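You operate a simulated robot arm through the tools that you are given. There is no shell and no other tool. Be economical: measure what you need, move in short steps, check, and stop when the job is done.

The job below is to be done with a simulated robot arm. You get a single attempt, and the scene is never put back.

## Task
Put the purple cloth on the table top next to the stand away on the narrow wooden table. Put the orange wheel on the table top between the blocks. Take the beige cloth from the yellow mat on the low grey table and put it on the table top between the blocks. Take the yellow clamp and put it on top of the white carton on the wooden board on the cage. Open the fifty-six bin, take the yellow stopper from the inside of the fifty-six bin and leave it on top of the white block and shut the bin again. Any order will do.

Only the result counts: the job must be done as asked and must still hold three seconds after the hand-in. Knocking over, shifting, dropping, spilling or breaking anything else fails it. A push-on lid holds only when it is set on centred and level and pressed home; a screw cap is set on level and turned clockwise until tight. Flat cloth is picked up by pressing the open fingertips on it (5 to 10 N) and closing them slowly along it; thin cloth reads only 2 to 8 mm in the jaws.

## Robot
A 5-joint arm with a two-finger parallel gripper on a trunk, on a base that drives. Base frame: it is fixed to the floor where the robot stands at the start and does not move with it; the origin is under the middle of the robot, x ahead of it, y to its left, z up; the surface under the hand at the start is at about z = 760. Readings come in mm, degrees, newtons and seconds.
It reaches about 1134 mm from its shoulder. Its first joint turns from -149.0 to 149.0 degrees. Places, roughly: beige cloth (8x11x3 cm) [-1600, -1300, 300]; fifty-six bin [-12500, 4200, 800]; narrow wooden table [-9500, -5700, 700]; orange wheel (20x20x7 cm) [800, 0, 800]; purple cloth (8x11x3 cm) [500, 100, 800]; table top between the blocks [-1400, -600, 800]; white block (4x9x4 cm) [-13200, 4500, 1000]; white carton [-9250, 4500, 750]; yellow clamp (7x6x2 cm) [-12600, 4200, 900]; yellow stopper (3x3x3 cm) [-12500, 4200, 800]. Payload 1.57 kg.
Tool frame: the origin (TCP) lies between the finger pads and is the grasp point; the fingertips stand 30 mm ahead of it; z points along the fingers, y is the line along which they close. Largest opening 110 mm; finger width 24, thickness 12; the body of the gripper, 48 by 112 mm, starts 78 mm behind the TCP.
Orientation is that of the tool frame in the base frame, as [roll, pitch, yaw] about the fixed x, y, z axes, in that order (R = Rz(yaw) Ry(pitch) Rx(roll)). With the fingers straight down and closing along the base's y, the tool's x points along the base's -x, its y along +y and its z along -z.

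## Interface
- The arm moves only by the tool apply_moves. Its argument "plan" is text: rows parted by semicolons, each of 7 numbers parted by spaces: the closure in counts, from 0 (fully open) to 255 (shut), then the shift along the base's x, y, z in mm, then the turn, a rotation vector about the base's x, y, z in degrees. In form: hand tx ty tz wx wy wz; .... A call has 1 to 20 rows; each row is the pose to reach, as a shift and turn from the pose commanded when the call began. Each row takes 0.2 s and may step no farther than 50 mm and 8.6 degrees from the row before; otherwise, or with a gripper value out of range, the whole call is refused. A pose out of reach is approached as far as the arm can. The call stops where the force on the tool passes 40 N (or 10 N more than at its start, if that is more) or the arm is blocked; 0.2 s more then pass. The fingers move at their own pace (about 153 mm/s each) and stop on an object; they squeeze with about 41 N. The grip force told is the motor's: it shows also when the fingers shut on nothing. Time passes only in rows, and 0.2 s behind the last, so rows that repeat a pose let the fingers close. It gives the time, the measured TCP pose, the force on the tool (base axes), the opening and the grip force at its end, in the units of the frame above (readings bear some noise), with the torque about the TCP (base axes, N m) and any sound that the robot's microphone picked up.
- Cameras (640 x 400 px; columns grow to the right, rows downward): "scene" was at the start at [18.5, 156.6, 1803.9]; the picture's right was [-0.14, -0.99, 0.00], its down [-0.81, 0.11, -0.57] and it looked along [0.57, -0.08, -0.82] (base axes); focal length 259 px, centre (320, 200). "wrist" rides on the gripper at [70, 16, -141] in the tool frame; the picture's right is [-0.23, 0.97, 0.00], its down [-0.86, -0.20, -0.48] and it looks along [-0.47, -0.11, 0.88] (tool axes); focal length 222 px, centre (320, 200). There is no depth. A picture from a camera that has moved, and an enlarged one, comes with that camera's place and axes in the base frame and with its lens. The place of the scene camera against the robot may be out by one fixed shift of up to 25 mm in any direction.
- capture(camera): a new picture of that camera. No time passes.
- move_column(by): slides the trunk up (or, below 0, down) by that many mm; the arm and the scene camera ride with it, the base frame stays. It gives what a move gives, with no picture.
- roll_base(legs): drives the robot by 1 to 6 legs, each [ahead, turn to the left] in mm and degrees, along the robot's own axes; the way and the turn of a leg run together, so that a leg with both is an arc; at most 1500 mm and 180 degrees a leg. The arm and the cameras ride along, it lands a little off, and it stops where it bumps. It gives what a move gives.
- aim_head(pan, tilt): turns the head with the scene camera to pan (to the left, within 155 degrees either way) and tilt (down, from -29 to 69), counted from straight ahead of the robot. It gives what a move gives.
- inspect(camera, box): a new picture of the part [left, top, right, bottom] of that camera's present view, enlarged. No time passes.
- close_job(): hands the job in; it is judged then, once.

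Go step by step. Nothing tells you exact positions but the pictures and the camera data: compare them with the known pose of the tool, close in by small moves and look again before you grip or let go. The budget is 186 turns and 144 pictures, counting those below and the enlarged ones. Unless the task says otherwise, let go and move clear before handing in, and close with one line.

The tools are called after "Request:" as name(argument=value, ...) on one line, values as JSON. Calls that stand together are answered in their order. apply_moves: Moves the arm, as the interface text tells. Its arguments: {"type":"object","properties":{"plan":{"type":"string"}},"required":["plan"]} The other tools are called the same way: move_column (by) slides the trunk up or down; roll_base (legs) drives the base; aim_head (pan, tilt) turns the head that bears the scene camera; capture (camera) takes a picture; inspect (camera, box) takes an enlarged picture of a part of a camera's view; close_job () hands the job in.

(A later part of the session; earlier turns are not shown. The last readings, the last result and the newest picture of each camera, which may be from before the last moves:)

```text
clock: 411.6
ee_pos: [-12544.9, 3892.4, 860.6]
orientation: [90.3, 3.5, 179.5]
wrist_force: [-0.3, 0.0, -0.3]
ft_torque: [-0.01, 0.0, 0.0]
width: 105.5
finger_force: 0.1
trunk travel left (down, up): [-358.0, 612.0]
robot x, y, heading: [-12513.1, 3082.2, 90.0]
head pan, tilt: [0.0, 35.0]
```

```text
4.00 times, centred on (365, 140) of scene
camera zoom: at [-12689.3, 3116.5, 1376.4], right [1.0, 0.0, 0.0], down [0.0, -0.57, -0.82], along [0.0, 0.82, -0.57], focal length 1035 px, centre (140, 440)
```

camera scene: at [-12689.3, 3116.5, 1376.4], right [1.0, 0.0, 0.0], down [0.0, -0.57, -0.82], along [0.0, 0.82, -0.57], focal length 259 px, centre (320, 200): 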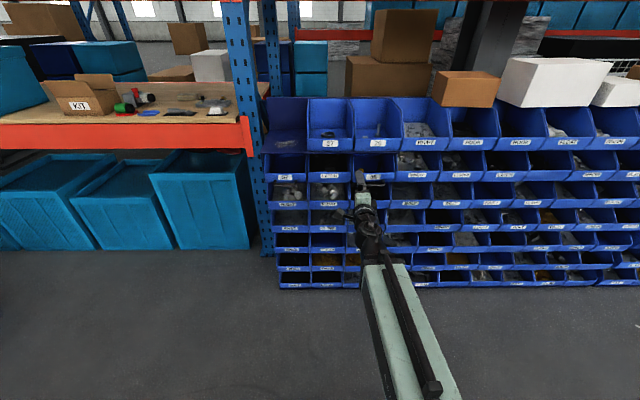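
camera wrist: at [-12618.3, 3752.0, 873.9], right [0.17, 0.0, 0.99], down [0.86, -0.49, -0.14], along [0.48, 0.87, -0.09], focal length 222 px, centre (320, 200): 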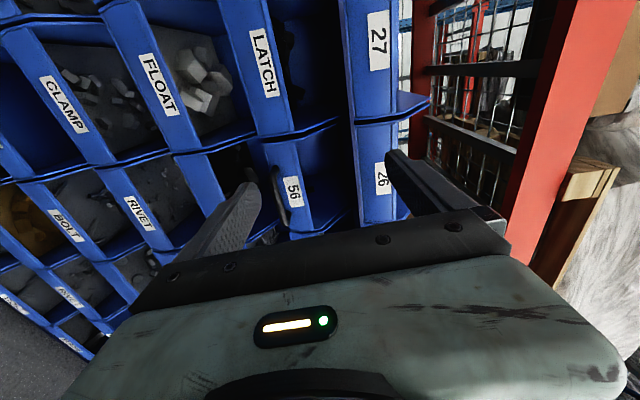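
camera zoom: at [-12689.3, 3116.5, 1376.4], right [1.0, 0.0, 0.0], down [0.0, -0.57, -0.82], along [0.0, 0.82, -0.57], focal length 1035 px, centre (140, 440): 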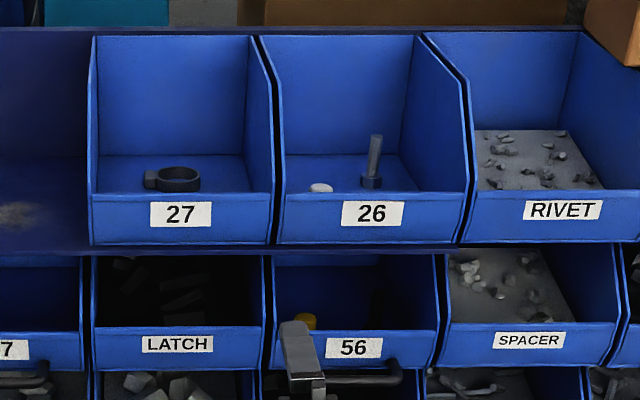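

Handle is near (-12456, ~4060, 775). I'll move in front of it and look again.

Request:
move_column(by=-86)

Request:
apply_moves(plan="10 30 20 0 0 0 0;10 60 40 0 0 0 0;10 88 60 0 0 0 0;10 88 60 0 0 0 0")

Request:
inspect(camera="wrist", box=[180, 60, 460, 240])

```text
clock: 412.8
ee_pos: [-12545.7, 3892.3, 774.7]
orientation: [90.4, 3.4, 179.6]
wrist_force: [1.6, 1.0, 0.5]
ft_torque: [-0.04, 0.01, 0.02]
width: 105.7
finger_force: 0.1
trunk travel left (down, up): [-272.0, 698.0]
robot x, y, heading: [-12511.0, 3077.2, 89.9]
head pan, tilt: [0.0, 35.0]
```

```text
clock: 413.8
ee_pos: [-12457.6, 3952.8, 778.9]
orientation: [89.8, 3.6, 179.3]
wrist_force: [-0.9, 0.2, -0.4]
ft_torque: [0.0, 0.02, -0.03]
width: 105.6
finger_force: 0.0
out of reach, approached as far as the arm can: row 2
trunk travel left (down, up): [-272.0, 698.0]
robot x, y, heading: [-12511.9, 3083.2, 90.3]
head pan, tilt: [0.0, 35.0]
```

```text
2.22 times, centred on (320, 150) of wrist
camera zoom: at [-12529.9, 3812.1, 788.8], right [0.17, -0.01, 0.99], down [0.86, -0.49, -0.15], along [0.48, 0.87, -0.08], focal length 494 px, centre (320, 311)
```

zoom: 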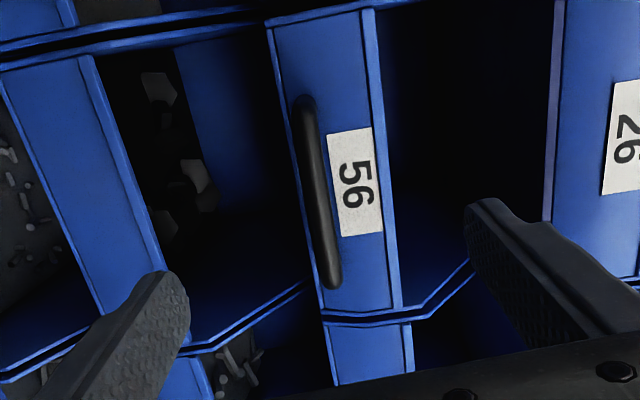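

Two wrist views put the handle at (-12459, 4066, 776) and the bin face at y ≈ 4082. I'll advance with a 60 mm opening and grip the bar.

Request:
move_column(by=-3)

Request:
apply_moves(plan="100 0 20 0 0 0 0;116 0 40 0 0 0 0;116 0 60 0 0 0 0;116 0 75 0 0 0 0;116 0 75 0 0 0 0")

Request:
inspect(camera="wrist", box=[180, 60, 460, 240])

```text
clock: 414.3
ee_pos: [-12457.5, 3952.4, 774.7]
orientation: [89.7, 3.5, 179.5]
wrist_force: [-0.2, 0.1, -0.3]
ft_torque: [-0.04, -0.02, 0.0]
width: 105.6
finger_force: 0.1
trunk travel left (down, up): [-269.0, 701.0]
robot x, y, heading: [-12511.5, 3081.7, 89.9]
head pan, tilt: [0.0, 35.0]
```

```text
clock: 415.5
ee_pos: [-12458.0, 4026.8, 776.1]
orientation: [89.6, 3.5, 179.4]
wrist_force: [0.3, -0.1, 0.9]
ft_torque: [-0.01, -0.02, 0.0]
width: 59.9
finger_force: 0.0
trunk travel left (down, up): [-269.0, 701.0]
robot x, y, heading: [-12513.0, 3079.6, 90.0]
head pan, tilt: [0.0, 35.0]
```

```text
2.22 times, centred on (320, 150) of wrist
camera zoom: at [-12530.8, 3887.2, 785.8], right [0.17, -0.01, 0.99], down [0.86, -0.49, -0.15], along [0.48, 0.87, -0.08], focal length 494 px, centre (320, 311)
```

zoom: 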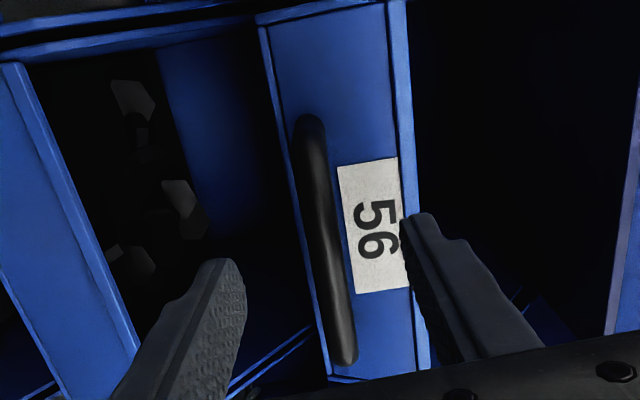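

Request:
apply_moves(plan="116 0 10 0 0 0 0;116 0 20 0 0 0 0;116 0 20 0 0 0 0")

Request:
apply_moves(plan="150 0 0 0 0 0 0;190 0 0 0 0 0 0;225 0 0 0 0 0 0;245 0 0 0 0 0 0;255 0 0 0 0 0 0;255 0 0 0 0 0 0")

Request:
inspect(camera="wrist", box=[180, 60, 460, 240])

```text
clock: 416.3
ee_pos: [-12458.0, 4047.7, 775.6]
orientation: [89.8, 3.5, 179.4]
wrist_force: [-1.1, 0.4, 0.6]
ft_torque: [-0.02, -0.01, 0.0]
width: 60.2
finger_force: 0.0
trunk travel left (down, up): [-269.0, 701.0]
robot x, y, heading: [-12514.4, 3081.2, 90.1]
head pan, tilt: [0.0, 35.0]
```

```text
clock: 417.7
ee_pos: [-12459.1, 4046.9, 777.4]
orientation: [89.5, 3.5, 179.3]
wrist_force: [-0.8, 1.4, 25.5]
ft_torque: [0.37, 0.83, 0.04]
width: 13.7
finger_force: 30.6
trunk travel left (down, up): [-269.0, 701.0]
robot x, y, heading: [-12511.9, 3079.7, 90.2]
head pan, tilt: [0.0, 35.0]
```

```text
2.22 times, centred on (320, 150) of wrist
camera zoom: at [-12530.6, 3905.5, 788.0], right [0.17, -0.01, 0.99], down [0.86, -0.49, -0.15], along [0.48, 0.87, -0.07], focal length 494 px, centre (320, 311)
```

zoom: 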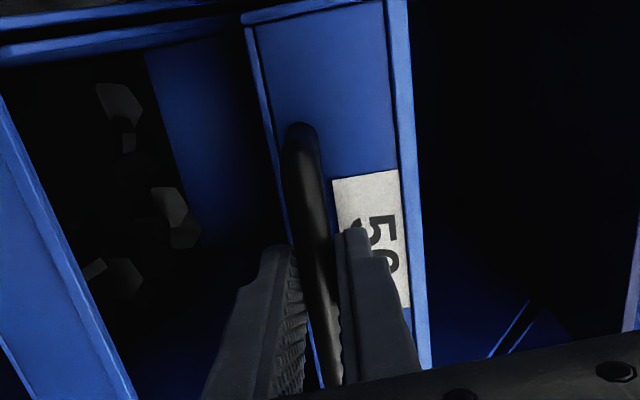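

Request:
move_column(by=2)

Request:
apply_moves(plan="255 0 -10 0 0 0 0;255 0 -20 0 0 0 0;255 0 -30 0 0 0 0;255 0 -40 0 0 0 0;255 0 -50 0 0 0 0;255 0 -60 0 0 0 0")

Request:
inspect(camera="scene", box=[300, 90, 430, 190])

```text
clock: 418.2
ee_pos: [-12457.7, 4046.8, 777.3]
orientation: [89.6, 3.6, 179.4]
wrist_force: [-1.0, -2.4, 6.3]
ft_torque: [0.13, 0.75, 0.18]
width: 14.0
finger_force: 30.3
trunk travel left (down, up): [-271.0, 699.0]
robot x, y, heading: [-12508.6, 3081.7, 89.9]
head pan, tilt: [0.0, 35.0]
```

```text
clock: 419.6
ee_pos: [-12458.2, 3986.7, 776.8]
orientation: [89.7, 3.5, 179.5]
wrist_force: [2.9, 0.9, 6.9]
ft_torque: [0.15, 0.78, 0.11]
width: 14.0
finger_force: 30.1
trunk travel left (down, up): [-271.0, 699.0]
robot x, y, heading: [-12511.6, 3082.5, 90.0]
head pan, tilt: [0.0, 35.0]
```

```text
4.00 times, centred on (365, 140) of scene
camera zoom: at [-12689.0, 3115.8, 1289.5], right [1.0, 0.0, 0.0], down [0.0, -0.57, -0.82], along [0.0, 0.82, -0.57], focal length 1035 px, centre (140, 440)
```

zoom: 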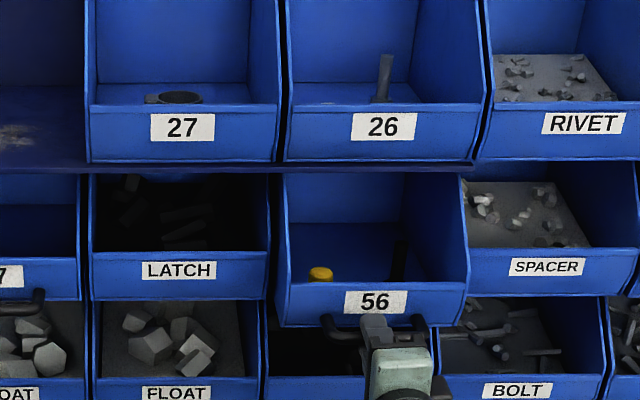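

The drawer slides with the handle and the stopper rides along. I'll pull further.

Request:
apply_moves(plan="255 0 -12 0 0 0 0;255 0 -24 0 0 0 0;255 0 -36 0 0 0 0;255 0 -48 0 0 0 0;255 0 -60 0 0 0 0;255 0 -72 0 0 0 0;255 0 -84 0 0 0 0;255 0 -96 0 0 0 0")

Request:
inspect(camera="scene", box=[300, 90, 430, 190])

```text
clock: 421.4
ee_pos: [-12456.4, 3889.7, 777.6]
orientation: [89.6, 3.5, 179.3]
wrist_force: [12.9, 0.8, 7.1]
ft_torque: [0.1, 0.81, -0.68]
width: 14.0
finger_force: 30.8
trunk travel left (down, up): [-271.0, 699.0]
robot x, y, heading: [-12516.3, 3079.3, 90.2]
head pan, tilt: [0.0, 35.0]
```

```text
4.00 times, centred on (365, 140) of scene
camera zoom: at [-12688.3, 3116.0, 1289.6], right [1.0, 0.0, 0.0], down [0.0, -0.57, -0.82], along [0.0, 0.82, -0.57], focal length 1035 px, centre (140, 440)
```

zoom: 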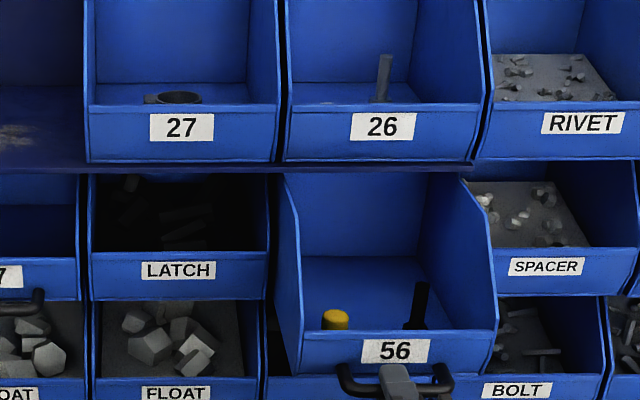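

The drawer is out about 157 mm, which should give top access. I'll release the handle and back the base off, then stand the tool upright.

Request:
apply_moves(plan="230 0 0 0 0 0 0;200 0 0 0 0 0 0;116 0 0 0 0 0 0;80 0 0 0 0 0 0;80 0 0 0 0 0 0")

Request:
roll_base(legs=[[-160, 0]])

Request:
inspect(camera="scene", box=[280, 80, 440, 200])

```text
clock: 422.6
ee_pos: [-12458.5, 3891.3, 776.2]
orientation: [89.6, 3.5, 179.3]
wrist_force: [-0.3, 0.0, -1.1]
ft_torque: [-0.01, 0.0, 0.01]
width: 75.4
finger_force: 0.0
trunk travel left (down, up): [-271.0, 699.0]
robot x, y, heading: [-12509.7, 3082.5, 90.0]
head pan, tilt: [0.0, 35.0]
```

```text
clock: 424.0
ee_pos: [-12456.9, 3731.2, 777.6]
orientation: [89.5, 3.5, 179.2]
wrist_force: [0.5, 0.5, 0.0]
ft_torque: [0.03, 0.01, 0.03]
width: 75.4
finger_force: 0.1
trunk travel left (down, up): [-271.0, 699.0]
robot x, y, heading: [-12509.0, 2919.9, 90.1]
head pan, tilt: [0.0, 35.0]
```

```text
3.33 times, centred on (360, 140) of scene
camera zoom: at [-12689.0, 2957.1, 1289.4], right [1.0, 0.0, 0.0], down [0.0, -0.57, -0.82], along [0.0, 0.82, -0.57], focal length 862 px, centre (187, 400)
```

zoom: 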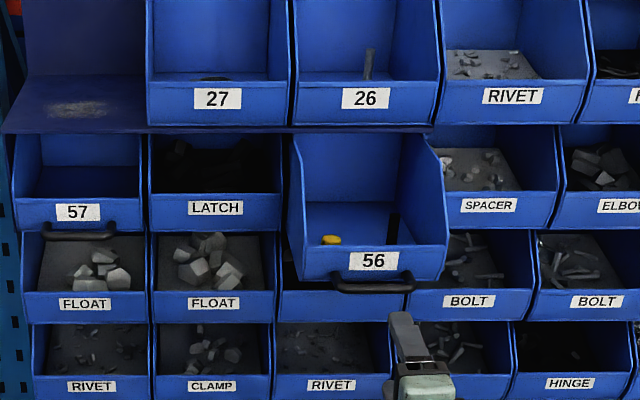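

Request:
move_column(by=400)

Request:
move_column(by=70)

Request:
apply_moves(plan="40 0 0 0 0 -8 0;40 0 0 0 0 -16 0;40 0 0 0 0 -24 0;40 0 0 0 0 -32 0;40 0 0 0 0 -40 0;40 0 0 0 0 -48 0;40 0 0 0 0 -56 0;40 0 0 0 0 -64 0;40 0 0 0 0 -72 0;40 0 0 0 0 -80 0;40 0 0 0 0 -88 0;40 0 0 0 0 -88 0")

Request:
apply_moves(plan="40 0 0 -20 -8 0 0;40 0 0 -40 -16 0 0;40 0 0 -65 -24 0 0;40 0 0 -90 -32 0 0;40 0 0 -120 -40 0 0;40 0 0 -145 -48 0 0;40 0 0 -165 -56 0 0;40 0 0 -185 -64 0 0;40 0 0 -200 -72 0 0;40 0 0 -215 -80 0 0;40 0 0 -225 -88 0 0;40 0 0 -225 -90 0 0;40 0 0 -225 -90 0 0")

```text
clock: 427.9
ee_pos: [-12456.8, 3732.7, 1176.2]
orientation: [89.6, 3.5, 179.2]
wrist_force: [0.7, -0.1, -0.4]
ft_torque: [-0.01, -0.04, -0.02]
width: 75.7
finger_force: 0.1
trunk travel left (down, up): [-671.0, 299.0]
robot x, y, heading: [-12511.0, 2922.1, 90.0]
head pan, tilt: [0.0, 35.0]
```

```text
clock: 428.9
ee_pos: [-12456.9, 3732.5, 1247.5]
orientation: [89.8, 3.6, 179.3]
wrist_force: [0.3, -0.5, 0.9]
ft_torque: [-0.01, 0.01, 0.0]
width: 75.2
finger_force: 0.1
trunk travel left (down, up): [-741.0, 229.0]
robot x, y, heading: [-12510.5, 2922.5, 90.1]
head pan, tilt: [0.0, 35.0]
```

```text
clock: 431.5
ee_pos: [-12457.3, 3731.8, 1247.6]
orientation: [-71.1, 88.3, 19.4]
wrist_force: [-0.7, 0.5, -0.4]
ft_torque: [0.02, 0.01, -0.02]
width: 92.9
finger_force: 0.1
trunk travel left (down, up): [-741.0, 229.0]
robot x, y, heading: [-12513.4, 2925.4, 90.0]
head pan, tilt: [0.0, 35.0]
```

```text
clock: 434.3
ee_pos: [-12453.9, 3732.0, 1018.1]
orientation: [164.2, 3.8, -88.8]
wrist_force: [-0.7, -0.5, 0.9]
ft_torque: [0.01, 0.01, 0.0]
width: 92.8
finger_force: 0.1
out of reach, approached as far as the arm can: row 1, 2, 3, 4, 5, 6, 7, 8, 9, 10, 11, 12, 13
trunk travel left (down, up): [-741.0, 229.0]
robot x, y, heading: [-12509.8, 2924.5, 90.1]
head pan, tilt: [0.0, 35.0]
```

Request:
apply_moves(plan="40 0 0 0 -1.5 -7 0;40 0 0 0 -3 -14 0;40 0 0 0 -3.5 -15.8 0;40 0 0 0 -3.5 -15.8 0")

Request:
capture(camera="wrist")

```text
clock: 435.3
ee_pos: [-12452.8, 3731.1, 1017.3]
orientation: [164.3, 3.8, -88.8]
wrist_force: [-0.2, 0.4, -0.3]
ft_torque: [-0.04, 0.03, 0.0]
width: 92.6
finger_force: 0.1
out of reach, approached as far as the arm can: row 1, 2, 3, 4
trunk travel left (down, up): [-741.0, 229.0]
robot x, y, heading: [-12513.7, 2924.1, 90.4]
head pan, tilt: [0.0, 35.0]
```

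```text
42 pictures are left
camera wrist: at [-12429.0, 3653.4, 1152.3], right [-0.94, 0.19, 0.28], down [0.3, 0.83, 0.46], along [-0.14, 0.52, -0.84], focal length 222 px, centre (320, 200)
```

wrist: 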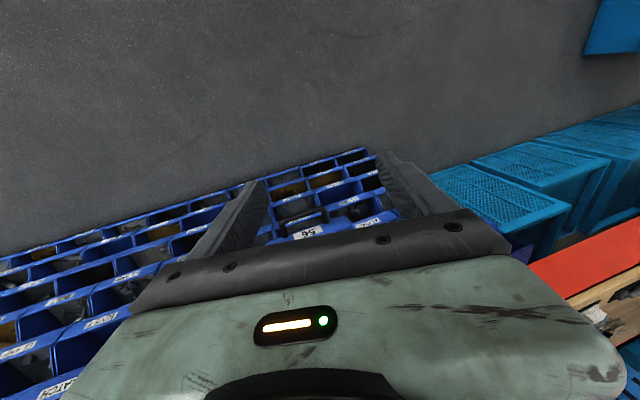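

The tool settled 16° off vertical sideways. I'll straighten it using shifts that match the wrist pivot.

Request:
apply_moves(plan="40 16 -3 -3 -0.9 -4 0;40 32 -7 -5 -1.7 -8 0;40 48 -10 -7 -2.6 -12 0;40 64 -14 -9 -3.4 -15.8 0;40 64 -14 -9 -3.4 -15.8 0")

```text
clock: 436.5
ee_pos: [-12388.5, 3717.8, 1017.9]
orientation: [164.5, 4.2, -89.0]
wrist_force: [0.6, 0.6, 0.3]
ft_torque: [-0.01, -0.04, -0.01]
width: 92.9
finger_force: 0.1
out of reach, approached as far as the arm can: row 1, 2, 3, 4, 5
trunk travel left (down, up): [-741.0, 229.0]
robot x, y, heading: [-12512.8, 2921.4, 90.0]
head pan, tilt: [0.0, 35.0]
```

Request:
apply_moves(plan="40 -13 30 2 7 -3 0;40 -26 60 7 14 -6 0;40 -39 90 16 21 -9 0;40 -52 115 28 28 -12 0;40 -64 140 43 35 -15 0;40 -64 140 43 35 -16 0")

```text
clock: 437.9
ee_pos: [-12423.1, 3853.0, 1065.2]
orientation: [178.5, 40.4, -81.6]
wrist_force: [0.0, 0.2, 0.3]
ft_torque: [-0.02, 0.03, -0.02]
width: 92.8
finger_force: 0.0
out of reach, approached as far as the arm can: row 2, 3, 4, 5, 6
trunk travel left (down, up): [-741.0, 229.0]
robot x, y, heading: [-12509.7, 2921.8, 90.1]
head pan, tilt: [0.0, 35.0]
```

Request:
apply_moves(plan="40 4 -26 -20 -7.9 -1.2 0;40 8 -55 -35 -15.8 -2.3 0;40 13 -85 -47 -23.7 -3.5 0;40 17 -117 -54 -31.6 -4.7 0;40 22 -149 -56 -39.6 -5.9 0;40 22 -149 -56 -39.9 -5.9 0")

```text
clock: 439.3
ee_pos: [-12401.9, 3703.7, 1016.8]
orientation: [164.8, 5.6, -82.4]
wrist_force: [-0.4, 0.0, 0.1]
ft_torque: [0.0, 0.02, 0.01]
width: 92.9
finger_force: 0.0
out of reach, approached as far as the arm can: row 1, 2, 3, 4, 5, 6
trunk travel left (down, up): [-741.0, 229.0]
robot x, y, heading: [-12509.0, 2919.4, 90.0]
head pan, tilt: [0.0, 35.0]
```

Request:
apply_moves(plan="40 0 0 -20 0 0 0;40 0 0 -40 0 0 0;40 0 0 -40 0 0 0")

```text
clock: 440.1
ee_pos: [-12401.0, 3703.8, 1017.1]
orientation: [164.9, 5.6, -82.4]
wrist_force: [0.0, 0.8, 0.3]
ft_torque: [0.0, 0.01, 0.0]
width: 92.8
finger_force: 0.1
out of reach, approached as far as the arm can: row 1, 2, 3
trunk travel left (down, up): [-741.0, 229.0]
robot x, y, heading: [-12510.4, 2924.3, 90.1]
head pan, tilt: [0.0, 35.0]
```

The wrist won't return to vertical in this configuration; it stays at least 16° off. A 40° forward tilt is fine for reaching into bins, so I'll use that, with the TCP above the open drawer.

Request:
apply_moves(plan="40 -10 26 10 7.9 1.2 0;40 -20 50 15 15.8 2.3 0;40 -30 75 25 23.7 3.5 0;40 -40 100 36 31.6 4.7 0;40 -50 125 50 39.6 5.9 0;40 -60 150 56 40 5.9 0;40 -75 180 56 40 5.9 0;40 -90 210 56 40 5.9 0;40 -95 225 56 40 5.9 0")

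Request:
capture(camera="wrist")

```text
clock: 442.1
ee_pos: [-12497.9, 3931.1, 1087.7]
orientation: [164.3, 46.0, -82.7]
wrist_force: [0.4, 0.9, -2.0]
ft_torque: [0.03, 0.0, 0.05]
width: 92.7
finger_force: 0.2
out of reach, approached as far as the arm can: row 1, 3, 4, 5, 6, 7, 8, 9
trunk travel left (down, up): [-741.0, 229.0]
robot x, y, heading: [-12513.9, 2921.6, 90.2]
head pan, tilt: [0.0, 35.0]
```

```text
41 pictures are left
camera wrist: at [-12456.5, 3785.7, 1133.6], right [-0.93, -0.15, 0.35], down [0.28, 0.34, 0.9], along [-0.25, 0.93, -0.27], focal length 222 px, centre (320, 200)
```

wrist: 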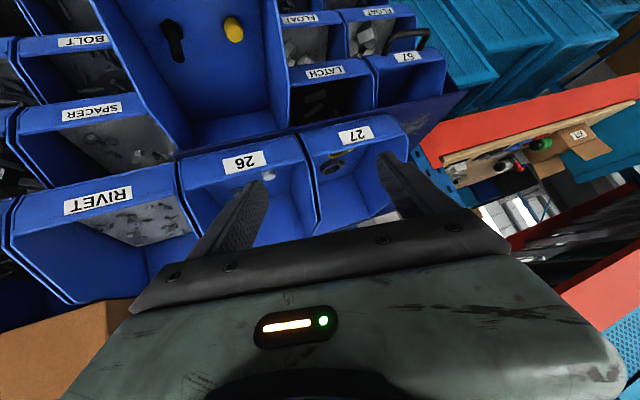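

Request:
apply_moves(plan="40 0 -10 0 0.2 -5 -5;40 0 -20 0 0.4 -10 -10;40 0 -30 0 0.6 -14.8 -14.8;40 0 -30 0 0.6 -14.8 -14.8")

Request:
capture(camera="wrist")

```text
clock: 443.1
ee_pos: [-12489.1, 3909.7, 1079.5]
orientation: [176.8, 45.6, -82.5]
wrist_force: [0.2, -0.2, -0.3]
ft_torque: [-0.01, -0.01, 0.01]
width: 92.5
finger_force: 0.0
out of reach, approached as far as the arm can: row 1, 2, 3, 4
trunk travel left (down, up): [-741.0, 229.0]
robot x, y, heading: [-12513.1, 2920.9, 90.3]
head pan, tilt: [0.0, 35.0]
```

```text
40 pictures are left
camera wrist: at [-12477.1, 3759.4, 1128.7], right [-0.98, -0.01, 0.2], down [0.19, 0.29, 0.94], along [-0.07, 0.96, -0.28], focal length 222 px, centre (320, 200)
```

wrist: 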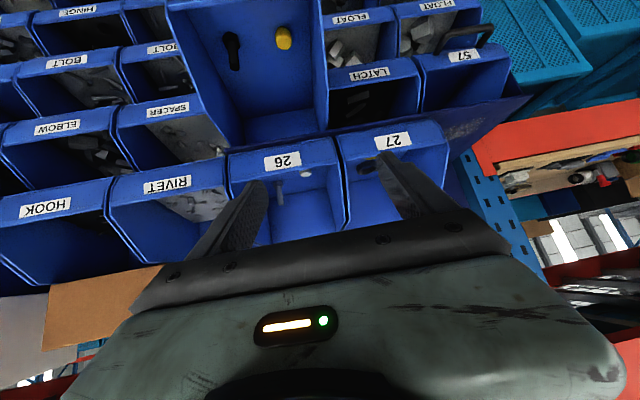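

Stopper is near (-12490, 4002, 803) with the tool tilted 45°. I'll move over it and come down.

Request:
apply_moves(plan="70 1 25 0 0 0 0;90 2 50 0 0 0 0;90 2 77 0 0 0 0;90 2 77 0 0 0 0")

Request:
move_column(by=-180)

Request:
capture(camera="wrist")

```text
clock: 444.1
ee_pos: [-12486.7, 3986.5, 1079.4]
orientation: [176.6, 45.7, -82.6]
wrist_force: [-0.4, -0.5, -0.2]
ft_torque: [0.02, -0.03, 0.0]
width: 71.0
finger_force: 0.0
trunk travel left (down, up): [-741.0, 229.0]
robot x, y, heading: [-12517.6, 2919.7, 90.2]
head pan, tilt: [0.0, 35.0]
```

```text
clock: 446.1
ee_pos: [-12486.8, 3988.5, 898.9]
orientation: [176.7, 45.8, -82.6]
wrist_force: [1.0, 0.2, -1.5]
ft_torque: [-0.03, -0.06, -0.04]
width: 70.8
finger_force: 0.0
trunk travel left (down, up): [-561.0, 409.0]
robot x, y, heading: [-12510.1, 2925.1, 90.1]
head pan, tilt: [0.0, 35.0]
```

```text
39 pictures are left
camera wrist: at [-12474.4, 3837.0, 948.7], right [-0.98, -0.01, 0.2], down [0.19, 0.29, 0.94], along [-0.07, 0.96, -0.28], focal length 222 px, centre (320, 200)
```

wrist: 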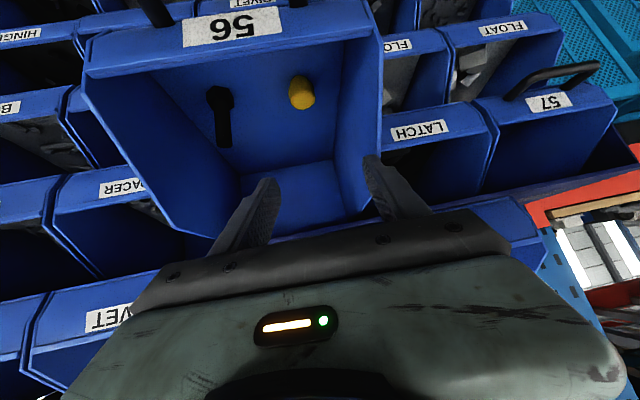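

Triangulated again: stopper at (-12493, 4019, 783). I'll narrow the jaws to clear the bin wall and descend.

Request:
apply_moves(plan="125 -3 16 0 0 0 0;125 -3 16 0 0 0 0")

Request:
move_column(by=-70)

Request:
inspect(camera="wrist", box=[180, 50, 460, 240])

```text
clock: 446.7
ee_pos: [-12488.0, 4003.3, 899.6]
orientation: [176.4, 45.7, -82.5]
wrist_force: [0.9, -0.3, -0.5]
ft_torque: [-0.03, -0.03, -0.03]
width: 56.3
finger_force: 0.1
trunk travel left (down, up): [-561.0, 409.0]
robot x, y, heading: [-12510.0, 2923.5, 90.1]
head pan, tilt: [0.0, 35.0]
```

```text
clock: 447.8
ee_pos: [-12489.2, 4003.1, 829.6]
orientation: [176.4, 45.8, -82.5]
wrist_force: [1.2, -0.1, -0.6]
ft_torque: [0.02, 0.02, -0.01]
width: 55.9
finger_force: 0.0
trunk travel left (down, up): [-491.0, 479.0]
robot x, y, heading: [-12507.4, 2918.5, 90.0]
head pan, tilt: [0.0, 35.0]
```

```text
2.11 times, centred on (320, 145) of wrist
camera zoom: at [-12477.0, 3852.9, 878.8], right [-0.98, -0.01, 0.2], down [0.19, 0.29, 0.94], along [-0.07, 0.96, -0.28], focal length 468 px, centre (320, 316)
```

zoom: 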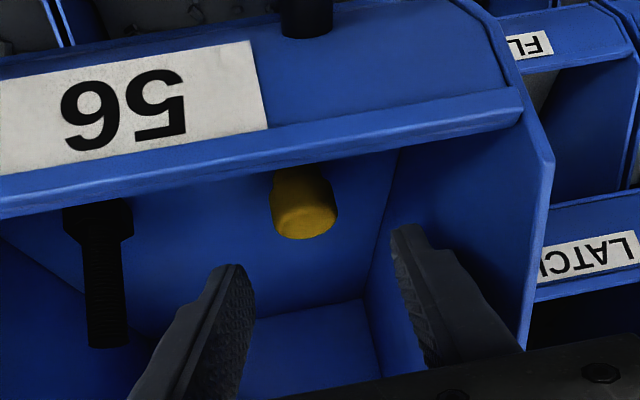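

Request:
move_column(by=-20)

Request:
move_column(by=-6)

Request:
inspect(camera="wrist", box=[180, 50, 460, 240])

```text
clock: 448.5
ee_pos: [-12488.1, 4002.9, 810.1]
orientation: [176.5, 45.8, -82.5]
wrist_force: [0.8, 1.0, -0.1]
ft_torque: [-0.01, 0.02, -0.03]
width: 56.2
finger_force: 0.2
trunk travel left (down, up): [-471.0, 499.0]
robot x, y, heading: [-12511.6, 2920.7, 89.8]
head pan, tilt: [0.0, 35.0]
```

```text
clock: 449.0
ee_pos: [-12490.0, 4002.3, 804.2]
orientation: [176.6, 45.8, -82.5]
wrist_force: [-0.6, 0.6, 0.3]
ft_torque: [-0.01, 0.0, 0.03]
width: 56.0
finger_force: 0.1
trunk travel left (down, up): [-465.0, 505.0]
robot x, y, heading: [-12511.5, 2923.7, 90.1]
head pan, tilt: [0.0, 35.0]
```

```text
2.11 times, centred on (320, 145) of wrist
camera zoom: at [-12477.0, 3853.0, 852.8], right [-0.98, -0.01, 0.2], down [0.19, 0.29, 0.94], along [-0.07, 0.96, -0.28], focal length 468 px, centre (320, 316)
```

zoom: 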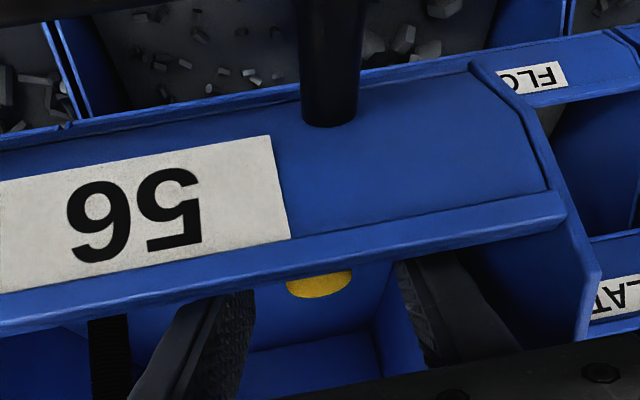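

Request:
apply_moves(plan="150 0 0 0 0 0 0;170 0 0 0 0 0 0;190 0 0 0 0 0 0;230 0 0 0 0 0 0;230 0 0 0 0 0 0")

```text
clock: 450.2
ee_pos: [-12488.4, 4002.0, 804.6]
orientation: [176.4, 45.8, -82.4]
wrist_force: [-0.8, -0.9, 1.6]
ft_torque: [0.0, 0.0, 0.05]
width: 21.9
finger_force: 34.7
trunk travel left (down, up): [-465.0, 505.0]
robot x, y, heading: [-12512.1, 2919.1, 90.3]
head pan, tilt: [0.0, 35.0]
```

Something 22 mm wide is gripped. I'll lift and check.

Request:
move_column(by=120)

Request:
capture(camera="wrist")

```text
clock: 451.7
ee_pos: [-12489.8, 4002.9, 923.2]
orientation: [176.5, 45.9, -82.5]
wrist_force: [-0.4, 0.9, -0.7]
ft_torque: [0.02, 0.0, -0.02]
width: 22.9
finger_force: 35.1
trunk travel left (down, up): [-585.0, 385.0]
robot x, y, heading: [-12513.5, 2919.1, 90.2]
head pan, tilt: [0.0, 35.0]
```

```text
36 pictures are left
camera wrist: at [-12477.0, 3853.1, 972.7], right [-0.98, -0.01, 0.2], down [0.19, 0.29, 0.94], along [-0.07, 0.96, -0.28], focal length 222 px, centre (320, 200)
```

wrist: 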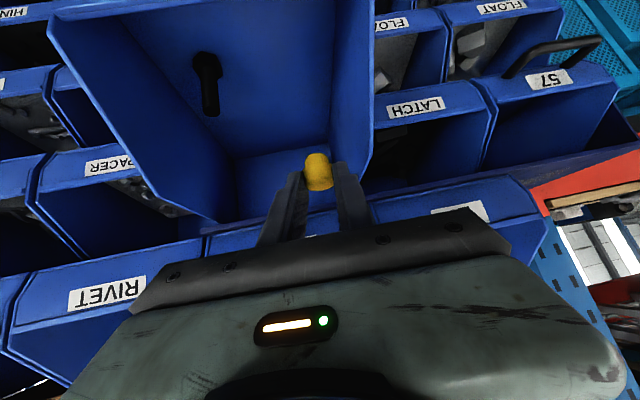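

Stopper held. I'll raise it and drive to the shelf with the white block near (-13196, 4427).

Request:
move_column(by=240)

Request:
roll_base(legs=[[-300, 0], [0, 90], [690, 0], [0, -90], [600, 0]])

Request:
capture(camera="scene")

Request:
capture(camera="wrist")

```text
clock: 454.2
ee_pos: [-12487.5, 4002.7, 1163.1]
orientation: [176.5, 45.8, -82.5]
wrist_force: [-0.7, 0.3, -1.1]
ft_torque: [-0.02, 0.01, 0.0]
width: 23.1
finger_force: 35.9
trunk travel left (down, up): [-825.0, 145.0]
robot x, y, heading: [-12512.3, 2922.8, 89.9]
head pan, tilt: [0.0, 35.0]
```

```text
clock: 470.4
ee_pos: [-13229.3, 4288.6, 1163.2]
orientation: [176.5, 45.8, -81.1]
wrist_force: [0.8, 0.1, 0.6]
ft_torque: [-0.01, -0.02, 0.02]
width: 22.9
finger_force: 36.0
trunk travel left (down, up): [-825.0, 145.0]
robot x, y, heading: [-13232.2, 3205.2, 91.1]
head pan, tilt: [0.0, 35.0]
```

```text
35 pictures are left
camera scene: at [-13412.5, 3239.8, 1843.4], right [1.0, 0.02, 0.0], down [0.01, -0.57, -0.82], along [-0.01, 0.82, -0.57], focal length 259 px, centre (320, 200)
```

scene: 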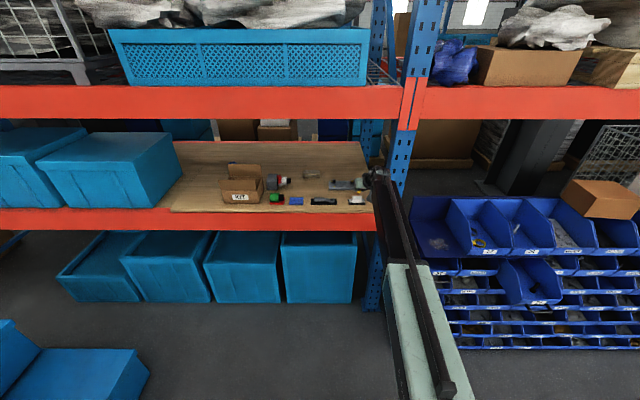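

```text
34 pictures are left
camera wrist: at [-13214.2, 4138.5, 1212.0], right [-0.98, -0.03, 0.2], down [0.19, 0.3, 0.94], along [-0.09, 0.95, -0.28], focal length 222 px, centre (320, 200)
```

wrist: 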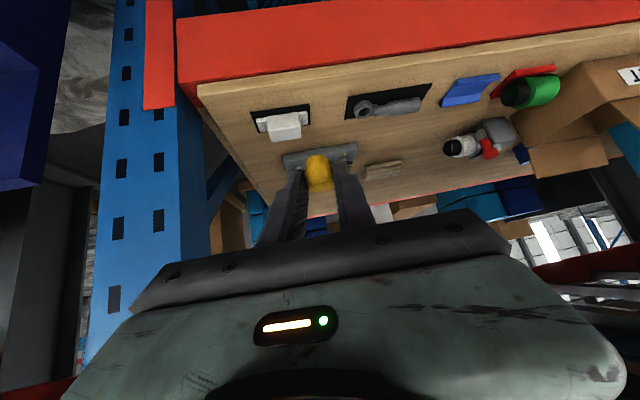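

Request:
move_column(by=-60)

Request:
inspect(camera="wrist", box=[200, 50, 440, 230])

```text
clock: 471.4
ee_pos: [-13230.1, 4287.3, 1103.8]
orientation: [176.4, 45.8, -81.1]
wrist_force: [0.6, -0.4, 1.1]
ft_torque: [-0.04, 0.0, 0.02]
width: 23.2
finger_force: 35.9
trunk travel left (down, up): [-765.0, 205.0]
robot x, y, heading: [-13235.9, 3207.1, 91.2]
head pan, tilt: [0.0, 35.0]
```

```text
2.22 times, centred on (320, 140) of wrist
camera zoom: at [-13214.1, 4137.4, 1152.8], right [-0.98, -0.03, 0.2], down [0.19, 0.3, 0.94], along [-0.09, 0.95, -0.28], focal length 494 px, centre (320, 333)
```

zoom: 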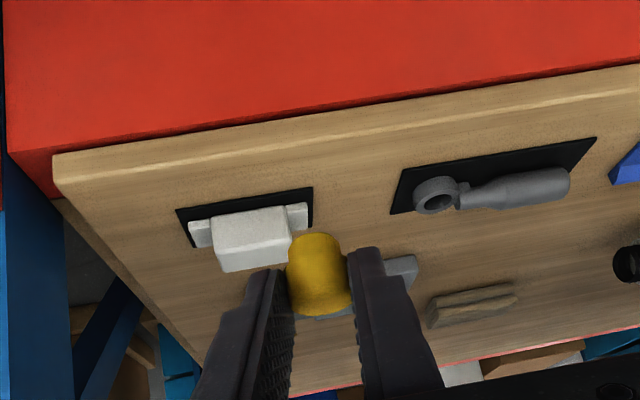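

Request:
inspect(camera="wrist", box=[255, 120, 335, 180])

```text
6.67 times, centred on (295, 150) of wrist
camera zoom: at [-13214.1, 4137.4, 1152.8], right [-0.98, -0.03, 0.2], down [0.19, 0.3, 0.94], along [-0.09, 0.95, -0.28], focal length 1481 px, centre (487, 533)
```

zoom: 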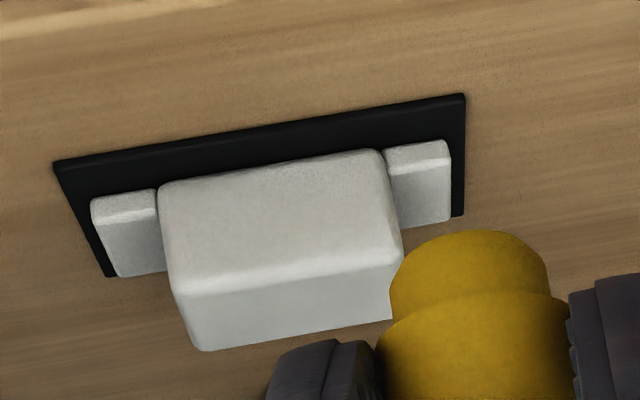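

Request:
roll_base(legs=[[110, 0]])

Request:
apply_moves(plan="230 12 0 0 0 0 0;230 24 0 0 0 0 0;230 24 0 0 0 0 0")

Request:
capture(camera="wrist")

Request:
inspect(camera="scene", box=[310, 100, 450, 220])

```text
clock: 472.6
ee_pos: [-13231.3, 4398.3, 1103.4]
orientation: [176.5, 45.7, -81.1]
wrist_force: [0.0, 0.1, -0.9]
ft_torque: [0.01, -0.01, 0.0]
width: 23.1
finger_force: 35.8
trunk travel left (down, up): [-765.0, 205.0]
robot x, y, heading: [-13233.0, 3316.1, 90.9]
head pan, tilt: [0.0, 35.0]
```

```text
clock: 473.4
ee_pos: [-13206.4, 4397.3, 1104.8]
orientation: [176.5, 45.8, -81.2]
wrist_force: [-0.3, 0.6, 0.3]
ft_torque: [0.0, 0.03, 0.0]
width: 23.2
finger_force: 35.3
trunk travel left (down, up): [-765.0, 205.0]
robot x, y, heading: [-13235.4, 3311.7, 90.6]
head pan, tilt: [0.0, 35.0]
```

```text
31 pictures are left
camera wrist: at [-13191.3, 4247.8, 1152.8], right [-0.98, -0.03, 0.2], down [0.19, 0.29, 0.94], along [-0.09, 0.95, -0.28], focal length 222 px, centre (320, 200)
```

wrist: 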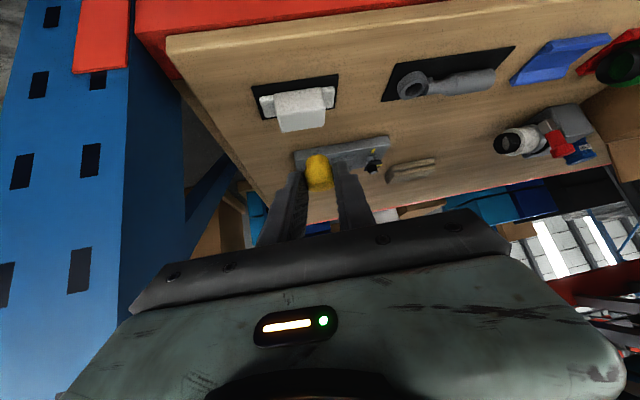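

```text
3.33 times, centred on (380, 160) of scene
camera zoom: at [-13414.0, 3348.8, 1783.4], right [1.0, 0.02, 0.0], down [0.01, -0.57, -0.82], along [-0.01, 0.82, -0.57], focal length 862 px, centre (120, 333)
```

zoom: 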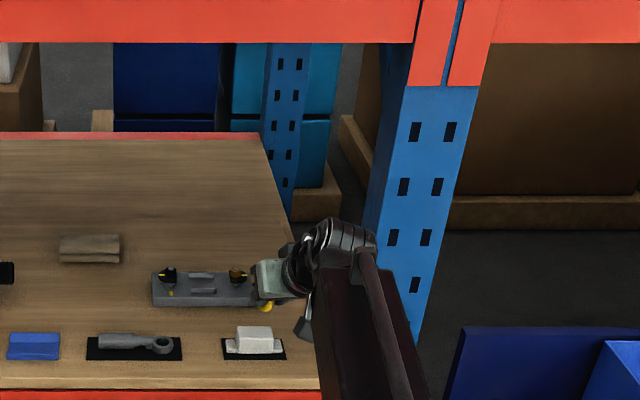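

Request:
inspect(camera="wrist", box=[250, 80, 350, 155])

```text
5.33 times, centred on (300, 118) of wrist
camera zoom: at [-13191.3, 4247.8, 1152.8], right [-0.98, -0.03, 0.2], down [0.19, 0.29, 0.94], along [-0.09, 0.95, -0.28], focal length 1185 px, centre (427, 640)
```

zoom: 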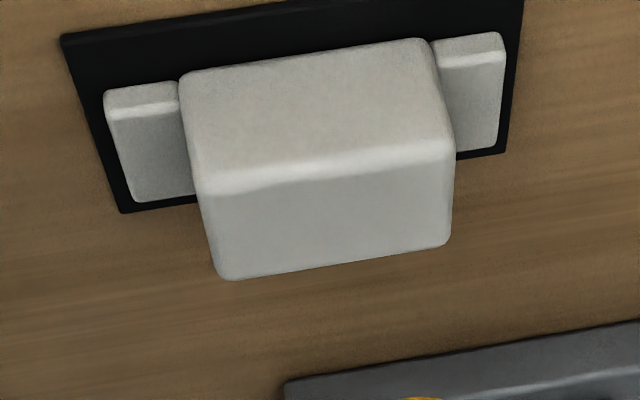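

Triangulating edges puts the block's top at about (-13211, 4472, 987). I'll drive 60 mm closer so the stopper sits above it, then verify.

Request:
roll_base(legs=[[60, 0]])

Request:
move_column(by=-45)

Request:
inspect(camera="wrist", box=[240, 40, 400, 210])

Request:
inspect(camera="scene", box=[330, 120, 420, 190])

```text
clock: 474.4
ee_pos: [-13209.2, 4457.5, 1102.4]
orientation: [176.4, 45.8, -81.3]
wrist_force: [-0.1, 0.3, 0.1]
ft_torque: [0.03, 0.01, 0.03]
width: 22.9
finger_force: 35.4
trunk travel left (down, up): [-765.0, 205.0]
robot x, y, heading: [-13239.1, 3371.5, 91.1]
head pan, tilt: [0.0, 35.0]
```

```text
clock: 475.2
ee_pos: [-13206.7, 4457.0, 1058.3]
orientation: [176.5, 45.8, -81.3]
wrist_force: [0.3, 0.7, -0.6]
ft_torque: [0.02, -0.02, -0.03]
width: 23.2
finger_force: 35.5
trunk travel left (down, up): [-720.0, 250.0]
robot x, y, heading: [-13237.7, 3379.1, 91.0]
head pan, tilt: [0.0, 35.0]
```

```text
2.35 times, centred on (320, 125) of wrist
camera zoom: at [-13192.6, 4308.0, 1107.8], right [-0.98, -0.03, 0.2], down [0.19, 0.29, 0.94], along [-0.09, 0.95, -0.28], focal length 523 px, centre (320, 376)
```

zoom: 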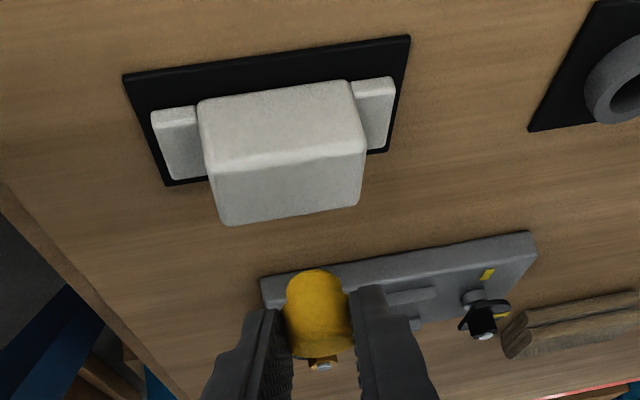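

```text
5.71 times, centred on (375, 155) of scene
camera zoom: at [-13415.1, 3408.9, 1738.4], right [1.0, 0.02, 0.0], down [0.01, -0.57, -0.82], along [-0.01, 0.82, -0.57], focal length 1478 px, centre (6, 457)
```

zoom: 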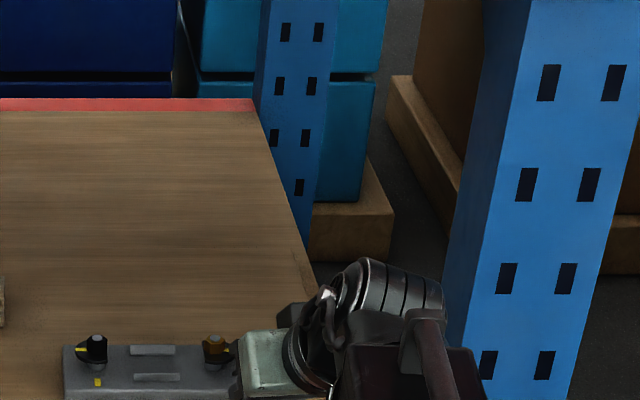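

Request:
apply_moves(plan="230 -3 6 0 0 0 0;230 -3 6 0 0 0 0")

Request:
move_column(by=-30)

Request:
inspect(camera="wrist", box=[240, 80, 400, 210])

```text
clock: 475.8
ee_pos: [-13212.0, 4463.1, 1059.2]
orientation: [176.6, 45.7, -81.1]
wrist_force: [0.1, -0.7, -0.3]
ft_torque: [-0.02, -0.02, 0.01]
width: 23.0
finger_force: 35.5
trunk travel left (down, up): [-720.0, 250.0]
robot x, y, heading: [-13238.1, 3377.4, 90.8]
head pan, tilt: [0.0, 35.0]
```

```text
clock: 476.6
ee_pos: [-13210.5, 4462.8, 1029.6]
orientation: [176.5, 45.7, -81.2]
wrist_force: [1.0, 0.5, -0.6]
ft_torque: [0.03, 0.01, 0.02]
width: 23.1
finger_force: 35.9
trunk travel left (down, up): [-690.0, 280.0]
robot x, y, heading: [-13238.2, 3377.3, 90.8]
head pan, tilt: [0.0, 35.0]
```

```text
3.08 times, centred on (320, 145) of wrist
camera zoom: at [-13195.7, 4313.9, 1077.8], right [-0.98, -0.03, 0.2], down [0.19, 0.29, 0.94], along [-0.09, 0.95, -0.28], focal length 684 px, centre (320, 369)
```

zoom: 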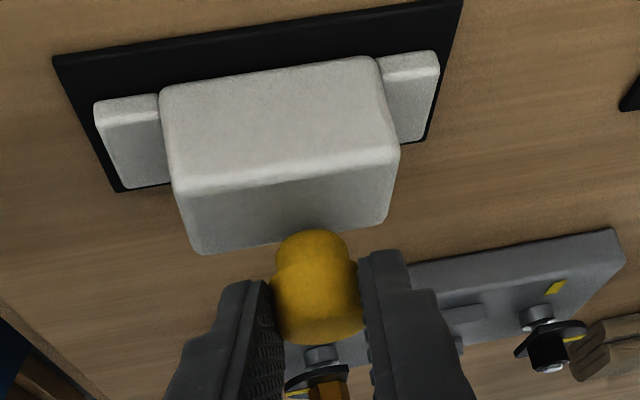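

Refined: block top spans y 4447–4484 at z ≈ 991. I'll rise slightly, centre the stopper, and lower to touch.

Request:
move_column(by=10)

Request:
apply_moves(plan="230 3 -11 0 0 0 0;230 3 -11 0 0 0 0")

Request:
move_column(by=-10)

Request:
move_column(by=-4)

Request:
inspect(camera="wrist", box=[240, 80, 400, 210])

```text
clock: 477.2
ee_pos: [-13211.4, 4463.1, 1039.4]
orientation: [176.6, 45.8, -81.2]
wrist_force: [-0.2, 0.9, -0.8]
ft_torque: [-0.02, 0.02, 0.02]
width: 23.0
finger_force: 36.0
trunk travel left (down, up): [-700.0, 270.0]
robot x, y, heading: [-13237.0, 3377.5, 90.8]
head pan, tilt: [0.0, 35.0]
```

```text
clock: 477.8
ee_pos: [-13208.8, 4452.6, 1038.6]
orientation: [176.6, 45.9, -81.1]
wrist_force: [-0.3, 0.2, 0.3]
ft_torque: [-0.02, -0.01, 0.01]
width: 23.2
finger_force: 36.1
trunk travel left (down, up): [-700.0, 270.0]
robot x, y, heading: [-13239.2, 3376.0, 90.9]
head pan, tilt: [0.0, 35.0]
```

```text
clock: 478.3
ee_pos: [-13206.9, 4451.7, 1028.6]
orientation: [176.5, 45.8, -81.2]
wrist_force: [-0.2, 0.0, 0.4]
ft_torque: [-0.02, -0.01, 0.04]
width: 23.1
finger_force: 35.4
trunk travel left (down, up): [-690.0, 280.0]
robot x, y, heading: [-13233.0, 3377.7, 90.9]
head pan, tilt: [0.0, 35.0]
```

```text
clock: 478.9
ee_pos: [-13207.0, 4452.7, 1025.8]
orientation: [176.5, 45.8, -81.2]
wrist_force: [0.0, 0.7, 3.7]
ft_torque: [0.15, -0.01, -0.01]
width: 23.1
finger_force: 35.4
trunk travel left (down, up): [-686.0, 284.0]
robot x, y, heading: [-13238.2, 3377.1, 90.9]
head pan, tilt: [0.0, 35.0]
```

```text
3.08 times, centred on (320, 145) of wrist
camera zoom: at [-13192.8, 4302.8, 1074.1], right [-0.98, -0.03, 0.2], down [0.19, 0.29, 0.94], along [-0.09, 0.96, -0.28], focal length 684 px, centre (320, 369)
```

zoom: 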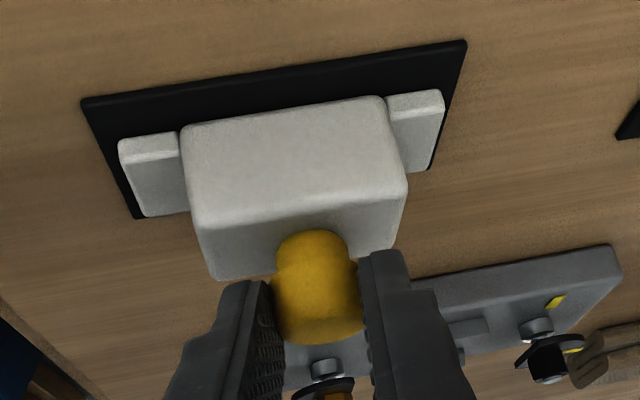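

Contact felt right at the predicted height with the stopper within the block's top. I'll open gently and back away upward.

Request:
apply_moves(plan="200 0 0 0 0 0 0;190 0 0 0 0 0 0;175 0 0 0 0 0 0;150 0 0 0 0 0 0;125 0 0 0 0 0 0;125 0 0 0 0 0 0")

Request:
inspect(camera="wrist", box=[240, 80, 400, 210])

```text
clock: 480.3
ee_pos: [-13207.9, 4452.3, 1025.3]
orientation: [176.6, 45.7, -81.1]
wrist_force: [-0.4, 0.3, -0.5]
ft_torque: [0.01, 0.02, 0.01]
width: 56.1
finger_force: 0.1
trunk travel left (down, up): [-686.0, 284.0]
robot x, y, heading: [-13238.3, 3374.4, 90.9]
head pan, tilt: [0.0, 35.0]
```

```text
3.08 times, centred on (320, 145) of wrist
camera zoom: at [-13192.8, 4303.0, 1073.8], right [-0.98, -0.03, 0.2], down [0.19, 0.29, 0.94], along [-0.09, 0.95, -0.28], focal length 684 px, centre (320, 369)
```

zoom: 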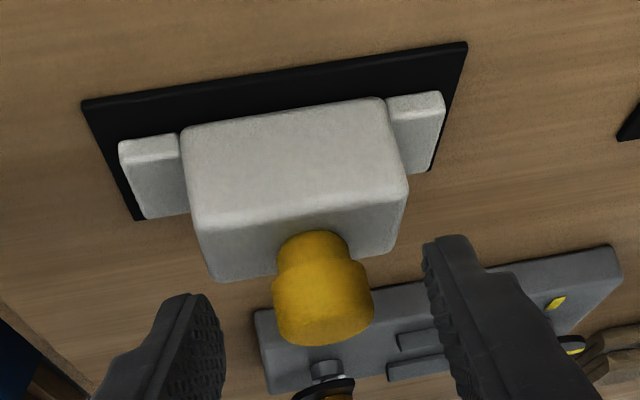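

The stopper stands on the block. I'll rise straight up, back off and check.

Request:
move_column(by=110)

Request:
roll_base(legs=[[-330, 0]])

Request:
capture(camera="wrist")

```text
clock: 481.7
ee_pos: [-13207.2, 4453.1, 1134.5]
orientation: [176.5, 45.8, -81.3]
wrist_force: [0.2, 0.0, 0.2]
ft_torque: [0.0, 0.0, 0.0]
width: 56.0
finger_force: 0.0
trunk travel left (down, up): [-796.0, 174.0]
robot x, y, heading: [-13238.4, 3375.0, 90.9]
head pan, tilt: [0.0, 35.0]
```

```text
clock: 483.9
ee_pos: [-13200.3, 4121.4, 1135.4]
orientation: [176.5, 45.9, -81.3]
wrist_force: [0.2, 0.2, -0.3]
ft_torque: [0.01, -0.02, -0.01]
width: 56.0
finger_force: 0.0
trunk travel left (down, up): [-796.0, 174.0]
robot x, y, heading: [-13233.5, 3045.3, 90.7]
head pan, tilt: [0.0, 35.0]
```

```text
23 pictures are left
camera wrist: at [-13186.0, 3971.7, 1184.0], right [-0.98, -0.03, 0.2], down [0.19, 0.29, 0.94], along [-0.09, 0.96, -0.28], focal length 222 px, centre (320, 200)
```

wrist: 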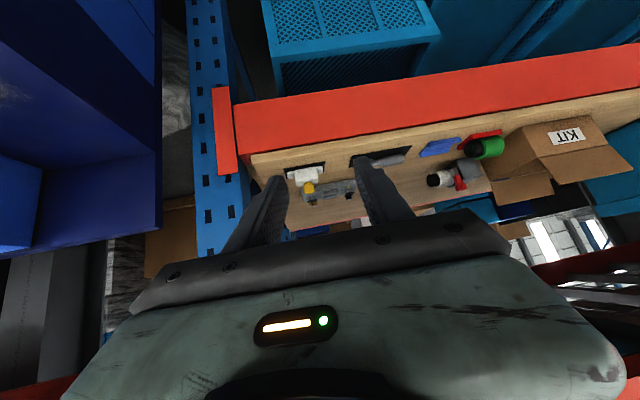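

The stopper stayed on the block. Now I'll close drawer 56: back away, move across, and shorten the arm for a push.

Request:
roll_base(legs=[[-340, 0], [0, -90], [743, 0], [0, 89.5]])

Request:
apply_moves(plan="200 0 -45 0 0 0 0;255 0 -90 0 0 0 0;255 0 -135 0 0 0 0;255 0 -180 0 0 0 0;255 0 -190 0 0 0 0;255 0 -190 0 0 0 0")

```text
clock: 497.4
ee_pos: [-12447.6, 3796.4, 1135.3]
orientation: [176.5, 45.7, -81.0]
wrist_force: [0.2, 0.3, -0.5]
ft_torque: [0.04, 0.02, 0.02]
width: 56.0
finger_force: 0.0
trunk travel left (down, up): [-796.0, 174.0]
robot x, y, heading: [-12440.8, 2721.5, 90.6]
head pan, tilt: [0.0, 35.0]
```

```text
clock: 498.8
ee_pos: [-12447.0, 3607.8, 1135.9]
orientation: [176.5, 45.7, -81.1]
wrist_force: [0.1, 1.0, 0.3]
ft_torque: [0.01, 0.01, -0.01]
width: 0.0
finger_force: 21.6
trunk travel left (down, up): [-796.0, 174.0]
robot x, y, heading: [-12445.9, 2723.3, 90.6]
head pan, tilt: [0.0, 35.0]
```

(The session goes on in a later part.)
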